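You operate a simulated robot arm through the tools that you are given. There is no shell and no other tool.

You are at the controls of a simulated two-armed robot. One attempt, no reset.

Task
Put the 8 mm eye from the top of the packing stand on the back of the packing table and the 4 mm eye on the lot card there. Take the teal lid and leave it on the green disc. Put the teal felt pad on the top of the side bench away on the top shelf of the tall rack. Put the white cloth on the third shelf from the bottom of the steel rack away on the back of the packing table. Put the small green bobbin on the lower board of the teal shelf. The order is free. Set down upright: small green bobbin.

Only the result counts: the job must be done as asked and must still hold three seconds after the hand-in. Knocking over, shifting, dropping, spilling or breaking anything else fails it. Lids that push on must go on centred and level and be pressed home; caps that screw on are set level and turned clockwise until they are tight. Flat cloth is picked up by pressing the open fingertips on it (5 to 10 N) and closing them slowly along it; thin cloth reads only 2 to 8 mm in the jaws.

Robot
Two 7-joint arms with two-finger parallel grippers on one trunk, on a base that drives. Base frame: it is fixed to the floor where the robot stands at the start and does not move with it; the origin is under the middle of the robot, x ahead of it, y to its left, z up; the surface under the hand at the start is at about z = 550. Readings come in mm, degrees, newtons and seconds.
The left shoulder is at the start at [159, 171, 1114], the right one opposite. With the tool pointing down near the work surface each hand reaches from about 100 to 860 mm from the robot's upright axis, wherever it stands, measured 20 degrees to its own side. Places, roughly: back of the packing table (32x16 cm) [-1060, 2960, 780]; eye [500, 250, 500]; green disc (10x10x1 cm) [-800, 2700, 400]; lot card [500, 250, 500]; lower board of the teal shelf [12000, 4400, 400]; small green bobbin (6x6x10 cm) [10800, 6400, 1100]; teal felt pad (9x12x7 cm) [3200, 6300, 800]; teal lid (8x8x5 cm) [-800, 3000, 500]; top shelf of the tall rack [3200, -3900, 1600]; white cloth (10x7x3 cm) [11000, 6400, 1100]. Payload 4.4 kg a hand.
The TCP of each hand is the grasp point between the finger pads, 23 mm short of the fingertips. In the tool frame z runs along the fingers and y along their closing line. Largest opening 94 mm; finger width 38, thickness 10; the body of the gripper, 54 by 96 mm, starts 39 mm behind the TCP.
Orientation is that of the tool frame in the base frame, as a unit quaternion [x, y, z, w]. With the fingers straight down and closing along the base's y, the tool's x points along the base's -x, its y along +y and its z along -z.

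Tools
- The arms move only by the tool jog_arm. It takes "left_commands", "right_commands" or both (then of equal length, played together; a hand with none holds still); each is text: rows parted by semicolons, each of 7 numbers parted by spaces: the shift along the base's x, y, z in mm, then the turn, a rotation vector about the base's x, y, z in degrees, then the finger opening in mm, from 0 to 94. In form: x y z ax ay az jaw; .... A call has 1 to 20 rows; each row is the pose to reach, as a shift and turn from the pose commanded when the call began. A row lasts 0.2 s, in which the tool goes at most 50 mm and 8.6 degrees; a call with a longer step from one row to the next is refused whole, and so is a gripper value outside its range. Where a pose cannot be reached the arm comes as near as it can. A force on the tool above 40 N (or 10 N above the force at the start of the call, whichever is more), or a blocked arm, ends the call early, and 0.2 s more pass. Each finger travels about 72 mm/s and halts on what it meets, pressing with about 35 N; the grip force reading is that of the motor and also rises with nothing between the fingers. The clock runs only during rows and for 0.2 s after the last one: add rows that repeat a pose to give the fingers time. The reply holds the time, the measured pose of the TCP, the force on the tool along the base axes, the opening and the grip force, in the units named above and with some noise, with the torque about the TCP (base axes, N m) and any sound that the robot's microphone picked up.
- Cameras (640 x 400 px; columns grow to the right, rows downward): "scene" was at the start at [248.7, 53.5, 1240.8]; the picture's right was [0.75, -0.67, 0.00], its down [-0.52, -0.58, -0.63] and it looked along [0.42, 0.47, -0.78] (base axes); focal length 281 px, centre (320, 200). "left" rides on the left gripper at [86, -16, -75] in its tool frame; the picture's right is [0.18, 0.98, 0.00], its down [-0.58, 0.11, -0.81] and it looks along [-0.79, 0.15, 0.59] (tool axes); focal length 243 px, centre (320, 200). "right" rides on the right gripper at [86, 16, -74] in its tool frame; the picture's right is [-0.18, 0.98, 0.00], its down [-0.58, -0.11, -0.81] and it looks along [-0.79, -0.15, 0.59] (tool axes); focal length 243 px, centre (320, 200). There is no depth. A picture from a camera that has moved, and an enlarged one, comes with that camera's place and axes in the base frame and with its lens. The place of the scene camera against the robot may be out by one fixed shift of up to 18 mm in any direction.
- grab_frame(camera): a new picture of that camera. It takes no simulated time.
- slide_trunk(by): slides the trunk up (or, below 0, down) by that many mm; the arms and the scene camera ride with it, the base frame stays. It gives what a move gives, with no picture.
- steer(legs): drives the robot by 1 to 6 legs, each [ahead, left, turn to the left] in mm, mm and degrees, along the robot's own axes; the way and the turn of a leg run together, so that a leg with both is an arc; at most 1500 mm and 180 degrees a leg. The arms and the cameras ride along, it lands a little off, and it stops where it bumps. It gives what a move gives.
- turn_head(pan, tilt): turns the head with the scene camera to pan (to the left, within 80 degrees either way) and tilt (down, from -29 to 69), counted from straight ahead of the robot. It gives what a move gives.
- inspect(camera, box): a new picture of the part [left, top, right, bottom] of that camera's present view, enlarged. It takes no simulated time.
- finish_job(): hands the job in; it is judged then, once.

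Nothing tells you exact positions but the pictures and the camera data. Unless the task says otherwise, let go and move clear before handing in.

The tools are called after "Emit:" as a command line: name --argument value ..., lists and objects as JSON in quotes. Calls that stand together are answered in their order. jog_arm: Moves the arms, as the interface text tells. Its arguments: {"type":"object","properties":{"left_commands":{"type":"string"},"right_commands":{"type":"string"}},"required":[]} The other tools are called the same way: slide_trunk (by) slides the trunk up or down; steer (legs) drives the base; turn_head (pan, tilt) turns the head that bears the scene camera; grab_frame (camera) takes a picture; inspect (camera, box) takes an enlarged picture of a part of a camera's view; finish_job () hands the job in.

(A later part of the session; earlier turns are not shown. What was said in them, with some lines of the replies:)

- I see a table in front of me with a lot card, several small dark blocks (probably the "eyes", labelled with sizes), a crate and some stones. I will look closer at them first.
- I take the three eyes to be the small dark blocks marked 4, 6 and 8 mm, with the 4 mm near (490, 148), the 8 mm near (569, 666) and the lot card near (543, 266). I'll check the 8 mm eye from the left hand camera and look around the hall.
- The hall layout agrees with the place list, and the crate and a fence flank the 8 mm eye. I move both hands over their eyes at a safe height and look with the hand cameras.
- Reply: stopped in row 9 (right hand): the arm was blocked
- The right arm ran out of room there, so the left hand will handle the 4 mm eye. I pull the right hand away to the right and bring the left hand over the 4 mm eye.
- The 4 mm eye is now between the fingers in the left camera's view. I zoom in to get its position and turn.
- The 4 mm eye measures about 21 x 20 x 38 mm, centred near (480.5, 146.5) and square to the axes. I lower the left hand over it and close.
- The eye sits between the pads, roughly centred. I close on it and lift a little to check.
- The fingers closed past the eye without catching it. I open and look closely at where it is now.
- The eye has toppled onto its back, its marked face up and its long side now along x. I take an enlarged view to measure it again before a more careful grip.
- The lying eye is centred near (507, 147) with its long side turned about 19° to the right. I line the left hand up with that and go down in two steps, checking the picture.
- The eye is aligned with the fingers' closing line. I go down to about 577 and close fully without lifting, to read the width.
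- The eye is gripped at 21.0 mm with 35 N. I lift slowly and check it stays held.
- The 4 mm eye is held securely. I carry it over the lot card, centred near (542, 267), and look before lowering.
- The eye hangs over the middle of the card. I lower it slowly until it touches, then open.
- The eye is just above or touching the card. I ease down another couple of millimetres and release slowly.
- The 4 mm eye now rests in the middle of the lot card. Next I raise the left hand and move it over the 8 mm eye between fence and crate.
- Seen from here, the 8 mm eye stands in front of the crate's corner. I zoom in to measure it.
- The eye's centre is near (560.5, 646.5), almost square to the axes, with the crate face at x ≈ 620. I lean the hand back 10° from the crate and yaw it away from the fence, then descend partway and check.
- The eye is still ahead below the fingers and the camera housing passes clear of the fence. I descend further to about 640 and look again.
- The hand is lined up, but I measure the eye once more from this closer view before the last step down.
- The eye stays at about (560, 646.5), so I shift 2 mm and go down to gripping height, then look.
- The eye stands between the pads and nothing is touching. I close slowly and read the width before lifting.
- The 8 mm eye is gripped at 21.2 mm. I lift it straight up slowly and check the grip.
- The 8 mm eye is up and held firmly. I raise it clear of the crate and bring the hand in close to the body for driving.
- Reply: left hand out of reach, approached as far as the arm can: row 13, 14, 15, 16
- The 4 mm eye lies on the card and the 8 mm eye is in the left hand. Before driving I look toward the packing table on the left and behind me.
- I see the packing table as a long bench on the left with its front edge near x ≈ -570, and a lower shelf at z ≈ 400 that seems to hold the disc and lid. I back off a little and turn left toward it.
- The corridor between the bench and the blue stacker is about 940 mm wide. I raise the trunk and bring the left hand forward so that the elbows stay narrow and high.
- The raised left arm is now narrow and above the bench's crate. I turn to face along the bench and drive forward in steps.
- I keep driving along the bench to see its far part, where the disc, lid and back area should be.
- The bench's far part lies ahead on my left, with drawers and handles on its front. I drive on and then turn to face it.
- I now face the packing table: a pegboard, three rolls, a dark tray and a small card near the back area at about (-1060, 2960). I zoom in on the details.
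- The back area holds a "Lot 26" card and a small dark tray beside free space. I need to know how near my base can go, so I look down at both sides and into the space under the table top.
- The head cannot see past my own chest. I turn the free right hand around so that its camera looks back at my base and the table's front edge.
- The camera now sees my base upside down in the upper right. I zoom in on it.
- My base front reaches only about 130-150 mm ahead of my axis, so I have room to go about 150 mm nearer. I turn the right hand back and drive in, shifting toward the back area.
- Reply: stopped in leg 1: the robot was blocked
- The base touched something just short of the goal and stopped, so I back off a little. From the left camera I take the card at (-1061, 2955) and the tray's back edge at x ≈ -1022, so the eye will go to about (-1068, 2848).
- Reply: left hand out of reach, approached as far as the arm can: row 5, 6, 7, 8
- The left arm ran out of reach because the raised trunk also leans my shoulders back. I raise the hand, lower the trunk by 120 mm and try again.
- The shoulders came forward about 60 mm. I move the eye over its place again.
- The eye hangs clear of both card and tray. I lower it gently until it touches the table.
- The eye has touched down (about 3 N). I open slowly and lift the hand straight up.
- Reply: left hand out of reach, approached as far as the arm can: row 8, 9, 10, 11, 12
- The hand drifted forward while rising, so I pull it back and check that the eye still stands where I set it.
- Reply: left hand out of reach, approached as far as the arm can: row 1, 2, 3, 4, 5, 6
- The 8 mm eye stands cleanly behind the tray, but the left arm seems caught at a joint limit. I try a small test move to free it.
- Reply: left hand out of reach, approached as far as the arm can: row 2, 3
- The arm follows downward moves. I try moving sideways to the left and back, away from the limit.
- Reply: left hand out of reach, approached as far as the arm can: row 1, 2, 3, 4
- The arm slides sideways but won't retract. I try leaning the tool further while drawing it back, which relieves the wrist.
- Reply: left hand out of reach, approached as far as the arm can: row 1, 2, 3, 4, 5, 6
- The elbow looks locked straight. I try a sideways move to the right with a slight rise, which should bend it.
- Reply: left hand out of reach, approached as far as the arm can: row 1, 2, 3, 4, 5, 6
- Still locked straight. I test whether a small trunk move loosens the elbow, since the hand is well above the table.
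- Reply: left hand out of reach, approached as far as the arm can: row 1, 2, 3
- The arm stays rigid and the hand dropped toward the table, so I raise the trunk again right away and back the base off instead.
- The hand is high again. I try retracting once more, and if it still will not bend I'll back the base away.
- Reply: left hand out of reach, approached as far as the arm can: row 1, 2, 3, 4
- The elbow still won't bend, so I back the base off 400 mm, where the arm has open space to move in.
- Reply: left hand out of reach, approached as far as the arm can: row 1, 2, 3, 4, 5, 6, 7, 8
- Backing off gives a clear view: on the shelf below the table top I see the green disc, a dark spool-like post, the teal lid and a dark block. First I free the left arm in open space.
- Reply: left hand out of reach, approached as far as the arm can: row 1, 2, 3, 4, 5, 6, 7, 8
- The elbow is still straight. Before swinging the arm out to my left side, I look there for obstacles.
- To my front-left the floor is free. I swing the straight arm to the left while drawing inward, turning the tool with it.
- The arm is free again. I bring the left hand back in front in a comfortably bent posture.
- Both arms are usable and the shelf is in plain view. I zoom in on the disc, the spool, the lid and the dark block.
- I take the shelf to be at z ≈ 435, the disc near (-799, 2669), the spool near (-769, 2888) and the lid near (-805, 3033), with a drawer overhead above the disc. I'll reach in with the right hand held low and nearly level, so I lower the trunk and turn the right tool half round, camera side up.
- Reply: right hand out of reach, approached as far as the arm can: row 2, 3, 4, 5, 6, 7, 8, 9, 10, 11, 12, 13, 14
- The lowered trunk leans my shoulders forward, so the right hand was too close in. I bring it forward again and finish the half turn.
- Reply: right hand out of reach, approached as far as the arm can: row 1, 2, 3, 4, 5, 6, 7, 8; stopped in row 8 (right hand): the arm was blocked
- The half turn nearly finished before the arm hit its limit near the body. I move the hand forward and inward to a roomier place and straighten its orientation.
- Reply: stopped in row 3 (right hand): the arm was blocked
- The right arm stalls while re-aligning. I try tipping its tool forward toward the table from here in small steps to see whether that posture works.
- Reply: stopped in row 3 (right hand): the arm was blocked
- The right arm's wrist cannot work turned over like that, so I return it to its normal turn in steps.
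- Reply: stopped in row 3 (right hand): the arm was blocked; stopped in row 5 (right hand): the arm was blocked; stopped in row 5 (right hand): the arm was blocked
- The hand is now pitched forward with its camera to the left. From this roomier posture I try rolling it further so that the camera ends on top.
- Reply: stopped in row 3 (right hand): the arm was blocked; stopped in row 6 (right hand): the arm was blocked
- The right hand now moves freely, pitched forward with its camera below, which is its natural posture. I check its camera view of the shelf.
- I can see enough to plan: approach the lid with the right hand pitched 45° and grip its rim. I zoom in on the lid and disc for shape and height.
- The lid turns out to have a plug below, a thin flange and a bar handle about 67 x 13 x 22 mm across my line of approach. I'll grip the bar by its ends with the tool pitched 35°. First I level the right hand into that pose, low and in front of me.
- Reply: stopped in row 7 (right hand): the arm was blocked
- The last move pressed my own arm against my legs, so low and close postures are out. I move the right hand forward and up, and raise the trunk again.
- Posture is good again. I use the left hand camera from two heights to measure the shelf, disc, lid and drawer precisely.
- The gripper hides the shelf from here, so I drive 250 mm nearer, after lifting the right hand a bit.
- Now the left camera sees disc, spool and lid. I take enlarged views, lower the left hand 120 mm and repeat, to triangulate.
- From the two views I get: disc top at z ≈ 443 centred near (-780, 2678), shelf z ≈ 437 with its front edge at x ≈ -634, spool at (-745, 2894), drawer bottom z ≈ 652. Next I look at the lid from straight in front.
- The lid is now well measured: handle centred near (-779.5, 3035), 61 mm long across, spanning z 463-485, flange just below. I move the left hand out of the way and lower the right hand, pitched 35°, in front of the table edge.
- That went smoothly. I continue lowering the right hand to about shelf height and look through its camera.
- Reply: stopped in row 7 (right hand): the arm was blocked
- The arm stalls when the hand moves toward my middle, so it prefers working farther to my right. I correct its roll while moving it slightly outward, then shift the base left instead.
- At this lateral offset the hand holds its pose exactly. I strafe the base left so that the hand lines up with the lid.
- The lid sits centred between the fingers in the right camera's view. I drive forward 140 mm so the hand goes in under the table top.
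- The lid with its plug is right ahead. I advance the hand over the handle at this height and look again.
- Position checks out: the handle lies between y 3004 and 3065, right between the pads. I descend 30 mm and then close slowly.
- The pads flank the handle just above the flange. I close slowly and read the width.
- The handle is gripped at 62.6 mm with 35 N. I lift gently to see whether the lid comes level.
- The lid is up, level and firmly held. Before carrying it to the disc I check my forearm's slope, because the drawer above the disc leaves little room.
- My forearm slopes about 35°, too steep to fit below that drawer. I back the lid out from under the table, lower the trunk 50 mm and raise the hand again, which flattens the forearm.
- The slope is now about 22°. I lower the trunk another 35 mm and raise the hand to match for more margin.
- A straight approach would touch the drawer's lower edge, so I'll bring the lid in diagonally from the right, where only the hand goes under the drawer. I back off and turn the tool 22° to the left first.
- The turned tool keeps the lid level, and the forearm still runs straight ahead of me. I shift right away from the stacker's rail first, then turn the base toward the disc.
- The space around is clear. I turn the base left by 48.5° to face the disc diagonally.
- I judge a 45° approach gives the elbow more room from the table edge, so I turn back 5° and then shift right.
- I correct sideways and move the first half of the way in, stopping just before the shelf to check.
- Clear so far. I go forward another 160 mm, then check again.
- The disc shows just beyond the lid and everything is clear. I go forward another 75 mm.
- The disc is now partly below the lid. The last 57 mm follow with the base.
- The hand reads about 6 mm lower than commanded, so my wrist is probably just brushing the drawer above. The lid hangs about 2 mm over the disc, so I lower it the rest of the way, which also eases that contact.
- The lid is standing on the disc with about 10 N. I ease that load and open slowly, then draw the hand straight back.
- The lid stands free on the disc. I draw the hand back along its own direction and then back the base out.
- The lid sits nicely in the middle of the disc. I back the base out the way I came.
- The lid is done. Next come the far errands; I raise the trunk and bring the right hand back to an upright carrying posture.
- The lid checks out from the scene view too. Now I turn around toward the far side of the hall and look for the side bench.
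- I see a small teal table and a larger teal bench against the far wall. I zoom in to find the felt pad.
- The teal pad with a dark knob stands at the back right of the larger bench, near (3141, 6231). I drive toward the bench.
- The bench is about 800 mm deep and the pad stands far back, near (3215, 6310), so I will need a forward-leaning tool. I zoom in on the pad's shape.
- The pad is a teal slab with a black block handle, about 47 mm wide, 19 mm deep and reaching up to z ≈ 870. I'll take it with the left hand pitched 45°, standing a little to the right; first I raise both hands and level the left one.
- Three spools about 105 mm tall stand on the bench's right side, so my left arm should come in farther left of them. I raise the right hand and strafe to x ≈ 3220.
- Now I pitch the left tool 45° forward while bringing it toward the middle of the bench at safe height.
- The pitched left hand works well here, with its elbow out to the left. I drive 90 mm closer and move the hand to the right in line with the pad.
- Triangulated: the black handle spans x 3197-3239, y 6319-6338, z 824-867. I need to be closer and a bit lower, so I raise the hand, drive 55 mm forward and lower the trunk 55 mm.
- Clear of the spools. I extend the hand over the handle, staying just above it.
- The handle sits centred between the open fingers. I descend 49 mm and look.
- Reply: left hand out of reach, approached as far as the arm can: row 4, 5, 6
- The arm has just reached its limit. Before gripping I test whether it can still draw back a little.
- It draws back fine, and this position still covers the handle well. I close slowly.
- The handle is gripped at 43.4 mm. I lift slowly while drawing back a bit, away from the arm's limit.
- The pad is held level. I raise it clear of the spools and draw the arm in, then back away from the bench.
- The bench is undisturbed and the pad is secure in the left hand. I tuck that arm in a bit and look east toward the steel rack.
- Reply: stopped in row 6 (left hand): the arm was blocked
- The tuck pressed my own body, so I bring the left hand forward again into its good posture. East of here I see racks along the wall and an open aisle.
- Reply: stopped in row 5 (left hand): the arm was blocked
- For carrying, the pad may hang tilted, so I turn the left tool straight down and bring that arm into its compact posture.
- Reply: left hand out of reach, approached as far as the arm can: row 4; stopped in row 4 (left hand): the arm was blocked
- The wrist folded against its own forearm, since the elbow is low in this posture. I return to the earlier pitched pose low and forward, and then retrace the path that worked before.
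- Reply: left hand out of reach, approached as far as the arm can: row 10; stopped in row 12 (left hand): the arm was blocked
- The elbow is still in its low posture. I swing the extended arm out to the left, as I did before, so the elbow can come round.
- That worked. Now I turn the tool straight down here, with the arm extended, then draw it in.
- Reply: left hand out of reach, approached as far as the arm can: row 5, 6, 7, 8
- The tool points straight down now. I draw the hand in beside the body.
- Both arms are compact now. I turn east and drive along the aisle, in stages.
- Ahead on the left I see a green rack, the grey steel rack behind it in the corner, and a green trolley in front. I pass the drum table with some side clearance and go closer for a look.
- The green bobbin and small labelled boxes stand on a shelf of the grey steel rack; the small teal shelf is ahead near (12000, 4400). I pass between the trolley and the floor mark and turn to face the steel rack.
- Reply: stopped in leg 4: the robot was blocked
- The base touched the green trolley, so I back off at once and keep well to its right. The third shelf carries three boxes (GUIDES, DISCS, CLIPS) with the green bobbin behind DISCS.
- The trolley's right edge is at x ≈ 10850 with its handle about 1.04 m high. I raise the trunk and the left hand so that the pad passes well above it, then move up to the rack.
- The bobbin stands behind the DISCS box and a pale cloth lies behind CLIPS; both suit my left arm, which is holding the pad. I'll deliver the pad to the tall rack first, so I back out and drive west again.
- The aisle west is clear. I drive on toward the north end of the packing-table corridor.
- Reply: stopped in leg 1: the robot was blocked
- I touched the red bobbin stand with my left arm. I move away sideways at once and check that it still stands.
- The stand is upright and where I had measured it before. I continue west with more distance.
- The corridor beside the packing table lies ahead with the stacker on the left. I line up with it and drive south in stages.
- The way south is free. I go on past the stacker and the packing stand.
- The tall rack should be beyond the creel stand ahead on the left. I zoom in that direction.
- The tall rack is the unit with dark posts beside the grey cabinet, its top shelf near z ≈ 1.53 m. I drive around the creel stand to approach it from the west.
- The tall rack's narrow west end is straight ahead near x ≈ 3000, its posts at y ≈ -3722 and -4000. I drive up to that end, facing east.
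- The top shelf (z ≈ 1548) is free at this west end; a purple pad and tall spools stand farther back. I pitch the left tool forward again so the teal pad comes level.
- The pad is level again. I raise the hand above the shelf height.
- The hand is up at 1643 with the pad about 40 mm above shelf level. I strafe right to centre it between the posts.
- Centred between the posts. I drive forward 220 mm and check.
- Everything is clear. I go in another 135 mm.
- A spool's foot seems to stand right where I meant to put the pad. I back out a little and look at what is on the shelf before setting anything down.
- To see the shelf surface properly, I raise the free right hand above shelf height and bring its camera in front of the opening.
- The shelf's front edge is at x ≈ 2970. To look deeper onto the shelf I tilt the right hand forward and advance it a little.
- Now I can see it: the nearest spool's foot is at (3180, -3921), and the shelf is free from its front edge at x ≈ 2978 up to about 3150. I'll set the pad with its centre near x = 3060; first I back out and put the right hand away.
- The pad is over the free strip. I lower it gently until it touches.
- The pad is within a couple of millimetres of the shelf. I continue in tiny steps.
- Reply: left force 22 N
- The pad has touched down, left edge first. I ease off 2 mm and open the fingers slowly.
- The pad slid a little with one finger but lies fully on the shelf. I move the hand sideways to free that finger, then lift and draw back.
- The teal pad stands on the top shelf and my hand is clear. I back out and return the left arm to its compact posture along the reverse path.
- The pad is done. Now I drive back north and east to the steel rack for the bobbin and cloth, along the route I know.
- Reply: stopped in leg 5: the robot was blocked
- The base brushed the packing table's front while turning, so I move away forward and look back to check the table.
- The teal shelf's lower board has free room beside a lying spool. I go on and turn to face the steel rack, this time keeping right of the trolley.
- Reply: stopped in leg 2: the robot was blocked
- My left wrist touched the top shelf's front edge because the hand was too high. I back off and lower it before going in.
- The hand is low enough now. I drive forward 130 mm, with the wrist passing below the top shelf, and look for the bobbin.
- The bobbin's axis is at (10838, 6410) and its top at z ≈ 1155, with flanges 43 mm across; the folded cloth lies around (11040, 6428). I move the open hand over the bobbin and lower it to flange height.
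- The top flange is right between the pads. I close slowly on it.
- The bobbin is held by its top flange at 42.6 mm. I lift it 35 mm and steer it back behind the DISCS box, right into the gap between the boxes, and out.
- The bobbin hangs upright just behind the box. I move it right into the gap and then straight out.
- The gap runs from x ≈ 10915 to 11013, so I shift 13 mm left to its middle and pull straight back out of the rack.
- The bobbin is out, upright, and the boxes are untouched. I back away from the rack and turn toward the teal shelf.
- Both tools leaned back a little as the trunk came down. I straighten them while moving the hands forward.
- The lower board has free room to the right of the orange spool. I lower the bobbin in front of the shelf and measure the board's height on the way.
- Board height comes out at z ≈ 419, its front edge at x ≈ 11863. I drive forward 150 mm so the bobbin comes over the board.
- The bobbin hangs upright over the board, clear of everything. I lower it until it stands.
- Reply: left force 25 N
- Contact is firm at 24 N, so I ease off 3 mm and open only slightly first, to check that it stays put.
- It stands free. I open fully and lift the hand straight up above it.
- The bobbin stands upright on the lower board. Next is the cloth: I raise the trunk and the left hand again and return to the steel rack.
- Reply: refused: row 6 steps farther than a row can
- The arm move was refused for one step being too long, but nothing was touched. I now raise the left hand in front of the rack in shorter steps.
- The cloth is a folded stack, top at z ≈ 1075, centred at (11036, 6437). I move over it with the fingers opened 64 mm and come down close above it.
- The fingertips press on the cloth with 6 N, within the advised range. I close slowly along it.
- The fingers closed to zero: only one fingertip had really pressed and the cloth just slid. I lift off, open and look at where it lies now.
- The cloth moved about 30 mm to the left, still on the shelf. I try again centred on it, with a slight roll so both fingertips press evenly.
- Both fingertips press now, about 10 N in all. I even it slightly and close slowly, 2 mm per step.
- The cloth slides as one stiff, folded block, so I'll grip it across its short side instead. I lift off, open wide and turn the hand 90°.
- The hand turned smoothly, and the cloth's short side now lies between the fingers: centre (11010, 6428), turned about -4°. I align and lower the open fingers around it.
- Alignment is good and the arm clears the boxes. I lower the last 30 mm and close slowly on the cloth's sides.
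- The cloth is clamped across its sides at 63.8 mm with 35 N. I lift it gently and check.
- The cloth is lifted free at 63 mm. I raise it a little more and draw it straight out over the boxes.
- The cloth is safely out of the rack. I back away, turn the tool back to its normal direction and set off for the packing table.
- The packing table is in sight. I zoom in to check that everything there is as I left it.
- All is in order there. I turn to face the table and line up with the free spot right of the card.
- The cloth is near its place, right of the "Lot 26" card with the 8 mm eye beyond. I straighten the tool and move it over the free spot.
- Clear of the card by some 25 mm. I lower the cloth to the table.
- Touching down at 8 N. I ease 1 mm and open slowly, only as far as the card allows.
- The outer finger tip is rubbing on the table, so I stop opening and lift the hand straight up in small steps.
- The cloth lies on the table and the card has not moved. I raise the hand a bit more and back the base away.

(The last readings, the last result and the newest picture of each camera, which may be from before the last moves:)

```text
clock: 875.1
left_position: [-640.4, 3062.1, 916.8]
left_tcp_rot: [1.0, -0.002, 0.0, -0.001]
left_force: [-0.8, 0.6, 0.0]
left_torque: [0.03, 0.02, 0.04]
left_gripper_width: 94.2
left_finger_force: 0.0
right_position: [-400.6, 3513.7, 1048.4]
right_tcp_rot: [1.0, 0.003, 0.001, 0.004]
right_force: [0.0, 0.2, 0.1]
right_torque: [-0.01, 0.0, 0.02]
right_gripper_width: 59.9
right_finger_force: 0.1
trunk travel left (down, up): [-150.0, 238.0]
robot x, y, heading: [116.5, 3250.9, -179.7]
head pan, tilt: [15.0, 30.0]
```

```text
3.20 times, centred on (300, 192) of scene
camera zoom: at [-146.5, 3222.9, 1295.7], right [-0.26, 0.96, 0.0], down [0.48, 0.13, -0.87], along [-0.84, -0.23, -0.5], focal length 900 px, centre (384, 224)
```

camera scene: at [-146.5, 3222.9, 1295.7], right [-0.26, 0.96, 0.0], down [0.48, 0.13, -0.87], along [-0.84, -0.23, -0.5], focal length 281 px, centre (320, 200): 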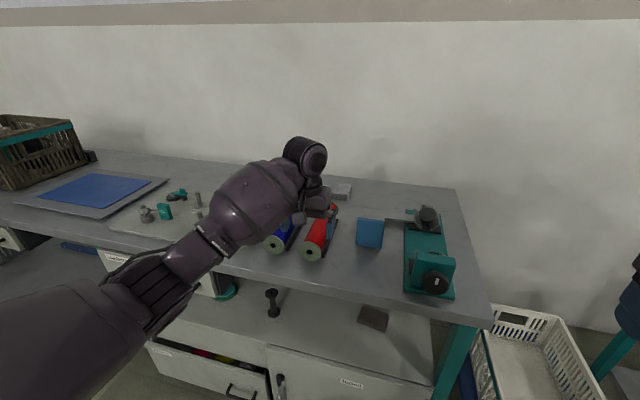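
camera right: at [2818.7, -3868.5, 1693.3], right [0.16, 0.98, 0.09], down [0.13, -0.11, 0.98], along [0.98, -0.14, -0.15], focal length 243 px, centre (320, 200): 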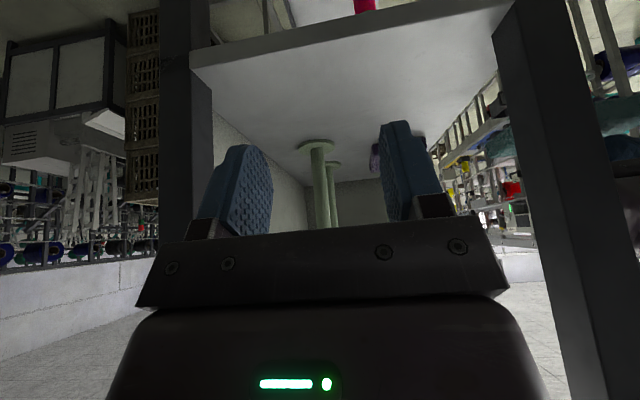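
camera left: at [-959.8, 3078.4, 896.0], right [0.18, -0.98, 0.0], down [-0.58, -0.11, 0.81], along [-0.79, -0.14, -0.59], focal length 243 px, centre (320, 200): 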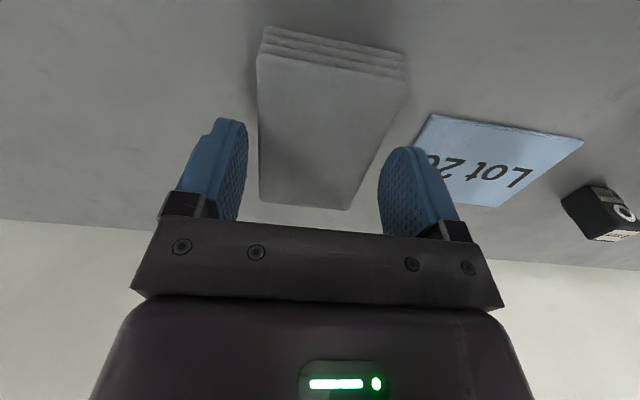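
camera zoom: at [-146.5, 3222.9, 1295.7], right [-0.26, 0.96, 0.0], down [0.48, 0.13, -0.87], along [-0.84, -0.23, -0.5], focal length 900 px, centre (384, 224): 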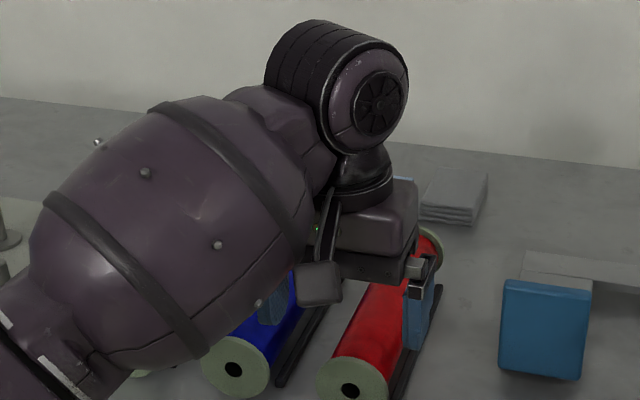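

Emit:
jog_arm --left_commands "0 0 40 0 0 0 94; 0 0 80 0 0 0 94; 0 0 120 0 0 0 94; 0 0 120 0 0 0 94"

Emit:
steer --legs '[[-400, 0, 0]]'

Emit:
jog_arm --left_commands "20 -40 0 0 0 0 94; 40 -80 0 0 0 0 94; 60 -120 0 0 0 0 94; 80 -160 0 0 0 0 94; 100 -195 0 0 0 0 94; 100 -195 0 0 0 0 94"

Emit:
turn_head --pan 15 --tilt 25

Emit:
grab_frame --camera "scene"

Emit:
inspect --camera "scene" --box '[200, 150, 480, 320]'

```text
clock: 876.1
left_position: [-642.3, 3061.8, 1036.8]
left_tcp_rot: [1.0, -0.001, 0.001, -0.001]
left_force: [-0.5, 0.6, 0.0]
left_torque: [0.0, 0.03, 0.01]
left_gripper_width: 94.2
left_finger_force: 0.1
right_position: [-400.5, 3512.6, 1048.7]
right_tcp_rot: [1.0, 0.003, 0.0, 0.004]
right_force: [0.1, 0.3, -0.6]
right_torque: [0.03, -0.01, 0.0]
right_gripper_width: 60.1
right_finger_force: 0.0
trunk travel left (down, up): [-150.0, 238.0]
robot x, y, heading: [120.6, 3249.9, -179.6]
head pan, tilt: [15.0, 30.0]
```

```text
clock: 878.6
left_position: [-242.6, 3061.0, 1037.7]
left_tcp_rot: [1.0, 0.0, 0.0, 0.0]
left_force: [-0.1, 0.6, -0.3]
left_torque: [0.0, -0.01, 0.01]
left_gripper_width: 94.0
left_finger_force: 0.0
right_position: [-4.6, 3512.5, 1049.5]
right_tcp_rot: [1.0, 0.006, 0.001, 0.003]
right_force: [0.5, -0.9, -0.7]
right_torque: [-0.01, 0.01, -0.02]
right_gripper_width: 60.0
right_finger_force: 0.0
trunk travel left (down, up): [-150.0, 238.0]
robot x, y, heading: [516.8, 3252.8, -179.5]
head pan, tilt: [15.0, 30.0]
```

```text
clock: 880.0
left_position: [-142.1, 2865.7, 1035.8]
left_tcp_rot: [1.0, 0.0, 0.001, -0.001]
left_force: [0.0, 0.7, -0.2]
left_torque: [-0.01, -0.01, 0.01]
left_gripper_width: 93.9
left_finger_force: 0.0
right_position: [-5.9, 3515.2, 1048.9]
right_tcp_rot: [1.0, 0.007, 0.0, 0.004]
right_force: [1.1, 0.4, -0.3]
right_torque: [0.0, -0.04, 0.05]
right_gripper_width: 60.0
right_finger_force: 0.1
trunk travel left (down, up): [-150.0, 238.0]
robot x, y, heading: [518.9, 3255.7, -179.5]
head pan, tilt: [15.0, 30.0]
```

```text
clock: 880.6
left_position: [-141.8, 2865.1, 1035.7]
left_tcp_rot: [1.0, 0.001, 0.0, 0.0]
left_force: [-0.3, -0.5, -0.3]
left_torque: [0.02, 0.0, 0.01]
left_gripper_width: 93.8
left_finger_force: 0.3
right_position: [-5.6, 3512.8, 1047.6]
right_tcp_rot: [1.0, 0.006, 0.001, 0.003]
right_force: [-0.3, -0.5, 0.6]
right_torque: [-0.03, -0.01, -0.01]
right_gripper_width: 60.1
right_finger_force: 0.0
trunk travel left (down, up): [-150.0, 238.0]
robot x, y, heading: [515.8, 3252.5, -179.5]
head pan, tilt: [15.0, 25.0]
```

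```text
taken
camera scene: at [249.1, 3224.0, 1303.7], right [-0.27, 0.96, 0.0], down [0.41, 0.11, -0.91], along [-0.87, -0.24, -0.42], focal length 281 px, centre (320, 200)
```

scene: 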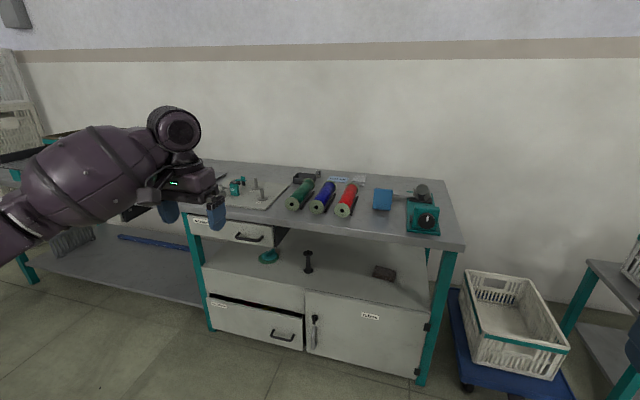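

```text
2.29 times, centred on (340, 235) of scene
camera zoom: at [249.1, 3224.0, 1303.7], right [-0.27, 0.96, 0.0], down [0.41, 0.11, -0.91], along [-0.87, -0.24, -0.42], focal length 643 px, centre (274, 120)
```

zoom: 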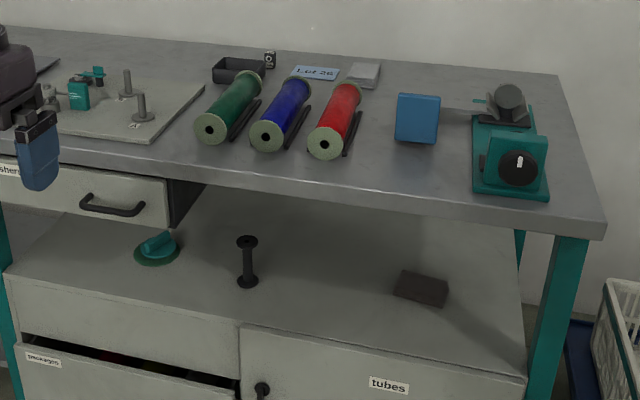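

The last look shows the cloth beside the card, the 8 mm eye standing behind the tray and the lid on its disc. The 4 mm eye is on the lot card, the pad on the tall rack and the bobbin upright on the teal shelf. Both hands are free and clear, so I hand the job in.

Emit:
finish_job

```text
The job is handed in.
```

The job is handed in, with all six items at their places when I last saw each of them; I don't have the verdict.

| Item | Where it ended up |
|---|---|
| 8 mm eye | Standing on the back of the packing table, behind the small tray |
| 4 mm eye | On the "Lot 57" card on the packing stand, lying on its back |
| Teal lid | On the green disc under the packing table |
| Teal felt pad | Front of the tall rack's top shelf |
| White cloth | Back of the packing table, right of the "Lot 26" card |
| Small green bobbin | Upright on the lower board of the teal shelf |

A second lot card ("Lot 26") lies on the packing table. I took "the lot card there" to mean "Lot 57", because that is the one at the coordinates you listed.

**What could count against it:**
- **Green trolley near the steel rack:** the base bumped it, and I could not confirm whether it shifted.
- **Red bobbin stand in the aisle:** my arm touched it. It stayed upright and measured in the same place afterwards, to within a few centimetres.
- **Packing table:** the base bumped its front twice, but everything on it looked in place at the end.
- **Steel rack:** my wrist hit the front edge of its top shelf. The boxes and the tube on it stayed put.
- **Drawer above the disc:** my wrist seems to have brushed its underside while I set the lid down.
- **4 mm eye:** it toppled during my first try at picking it up, which is why it lies on its back.
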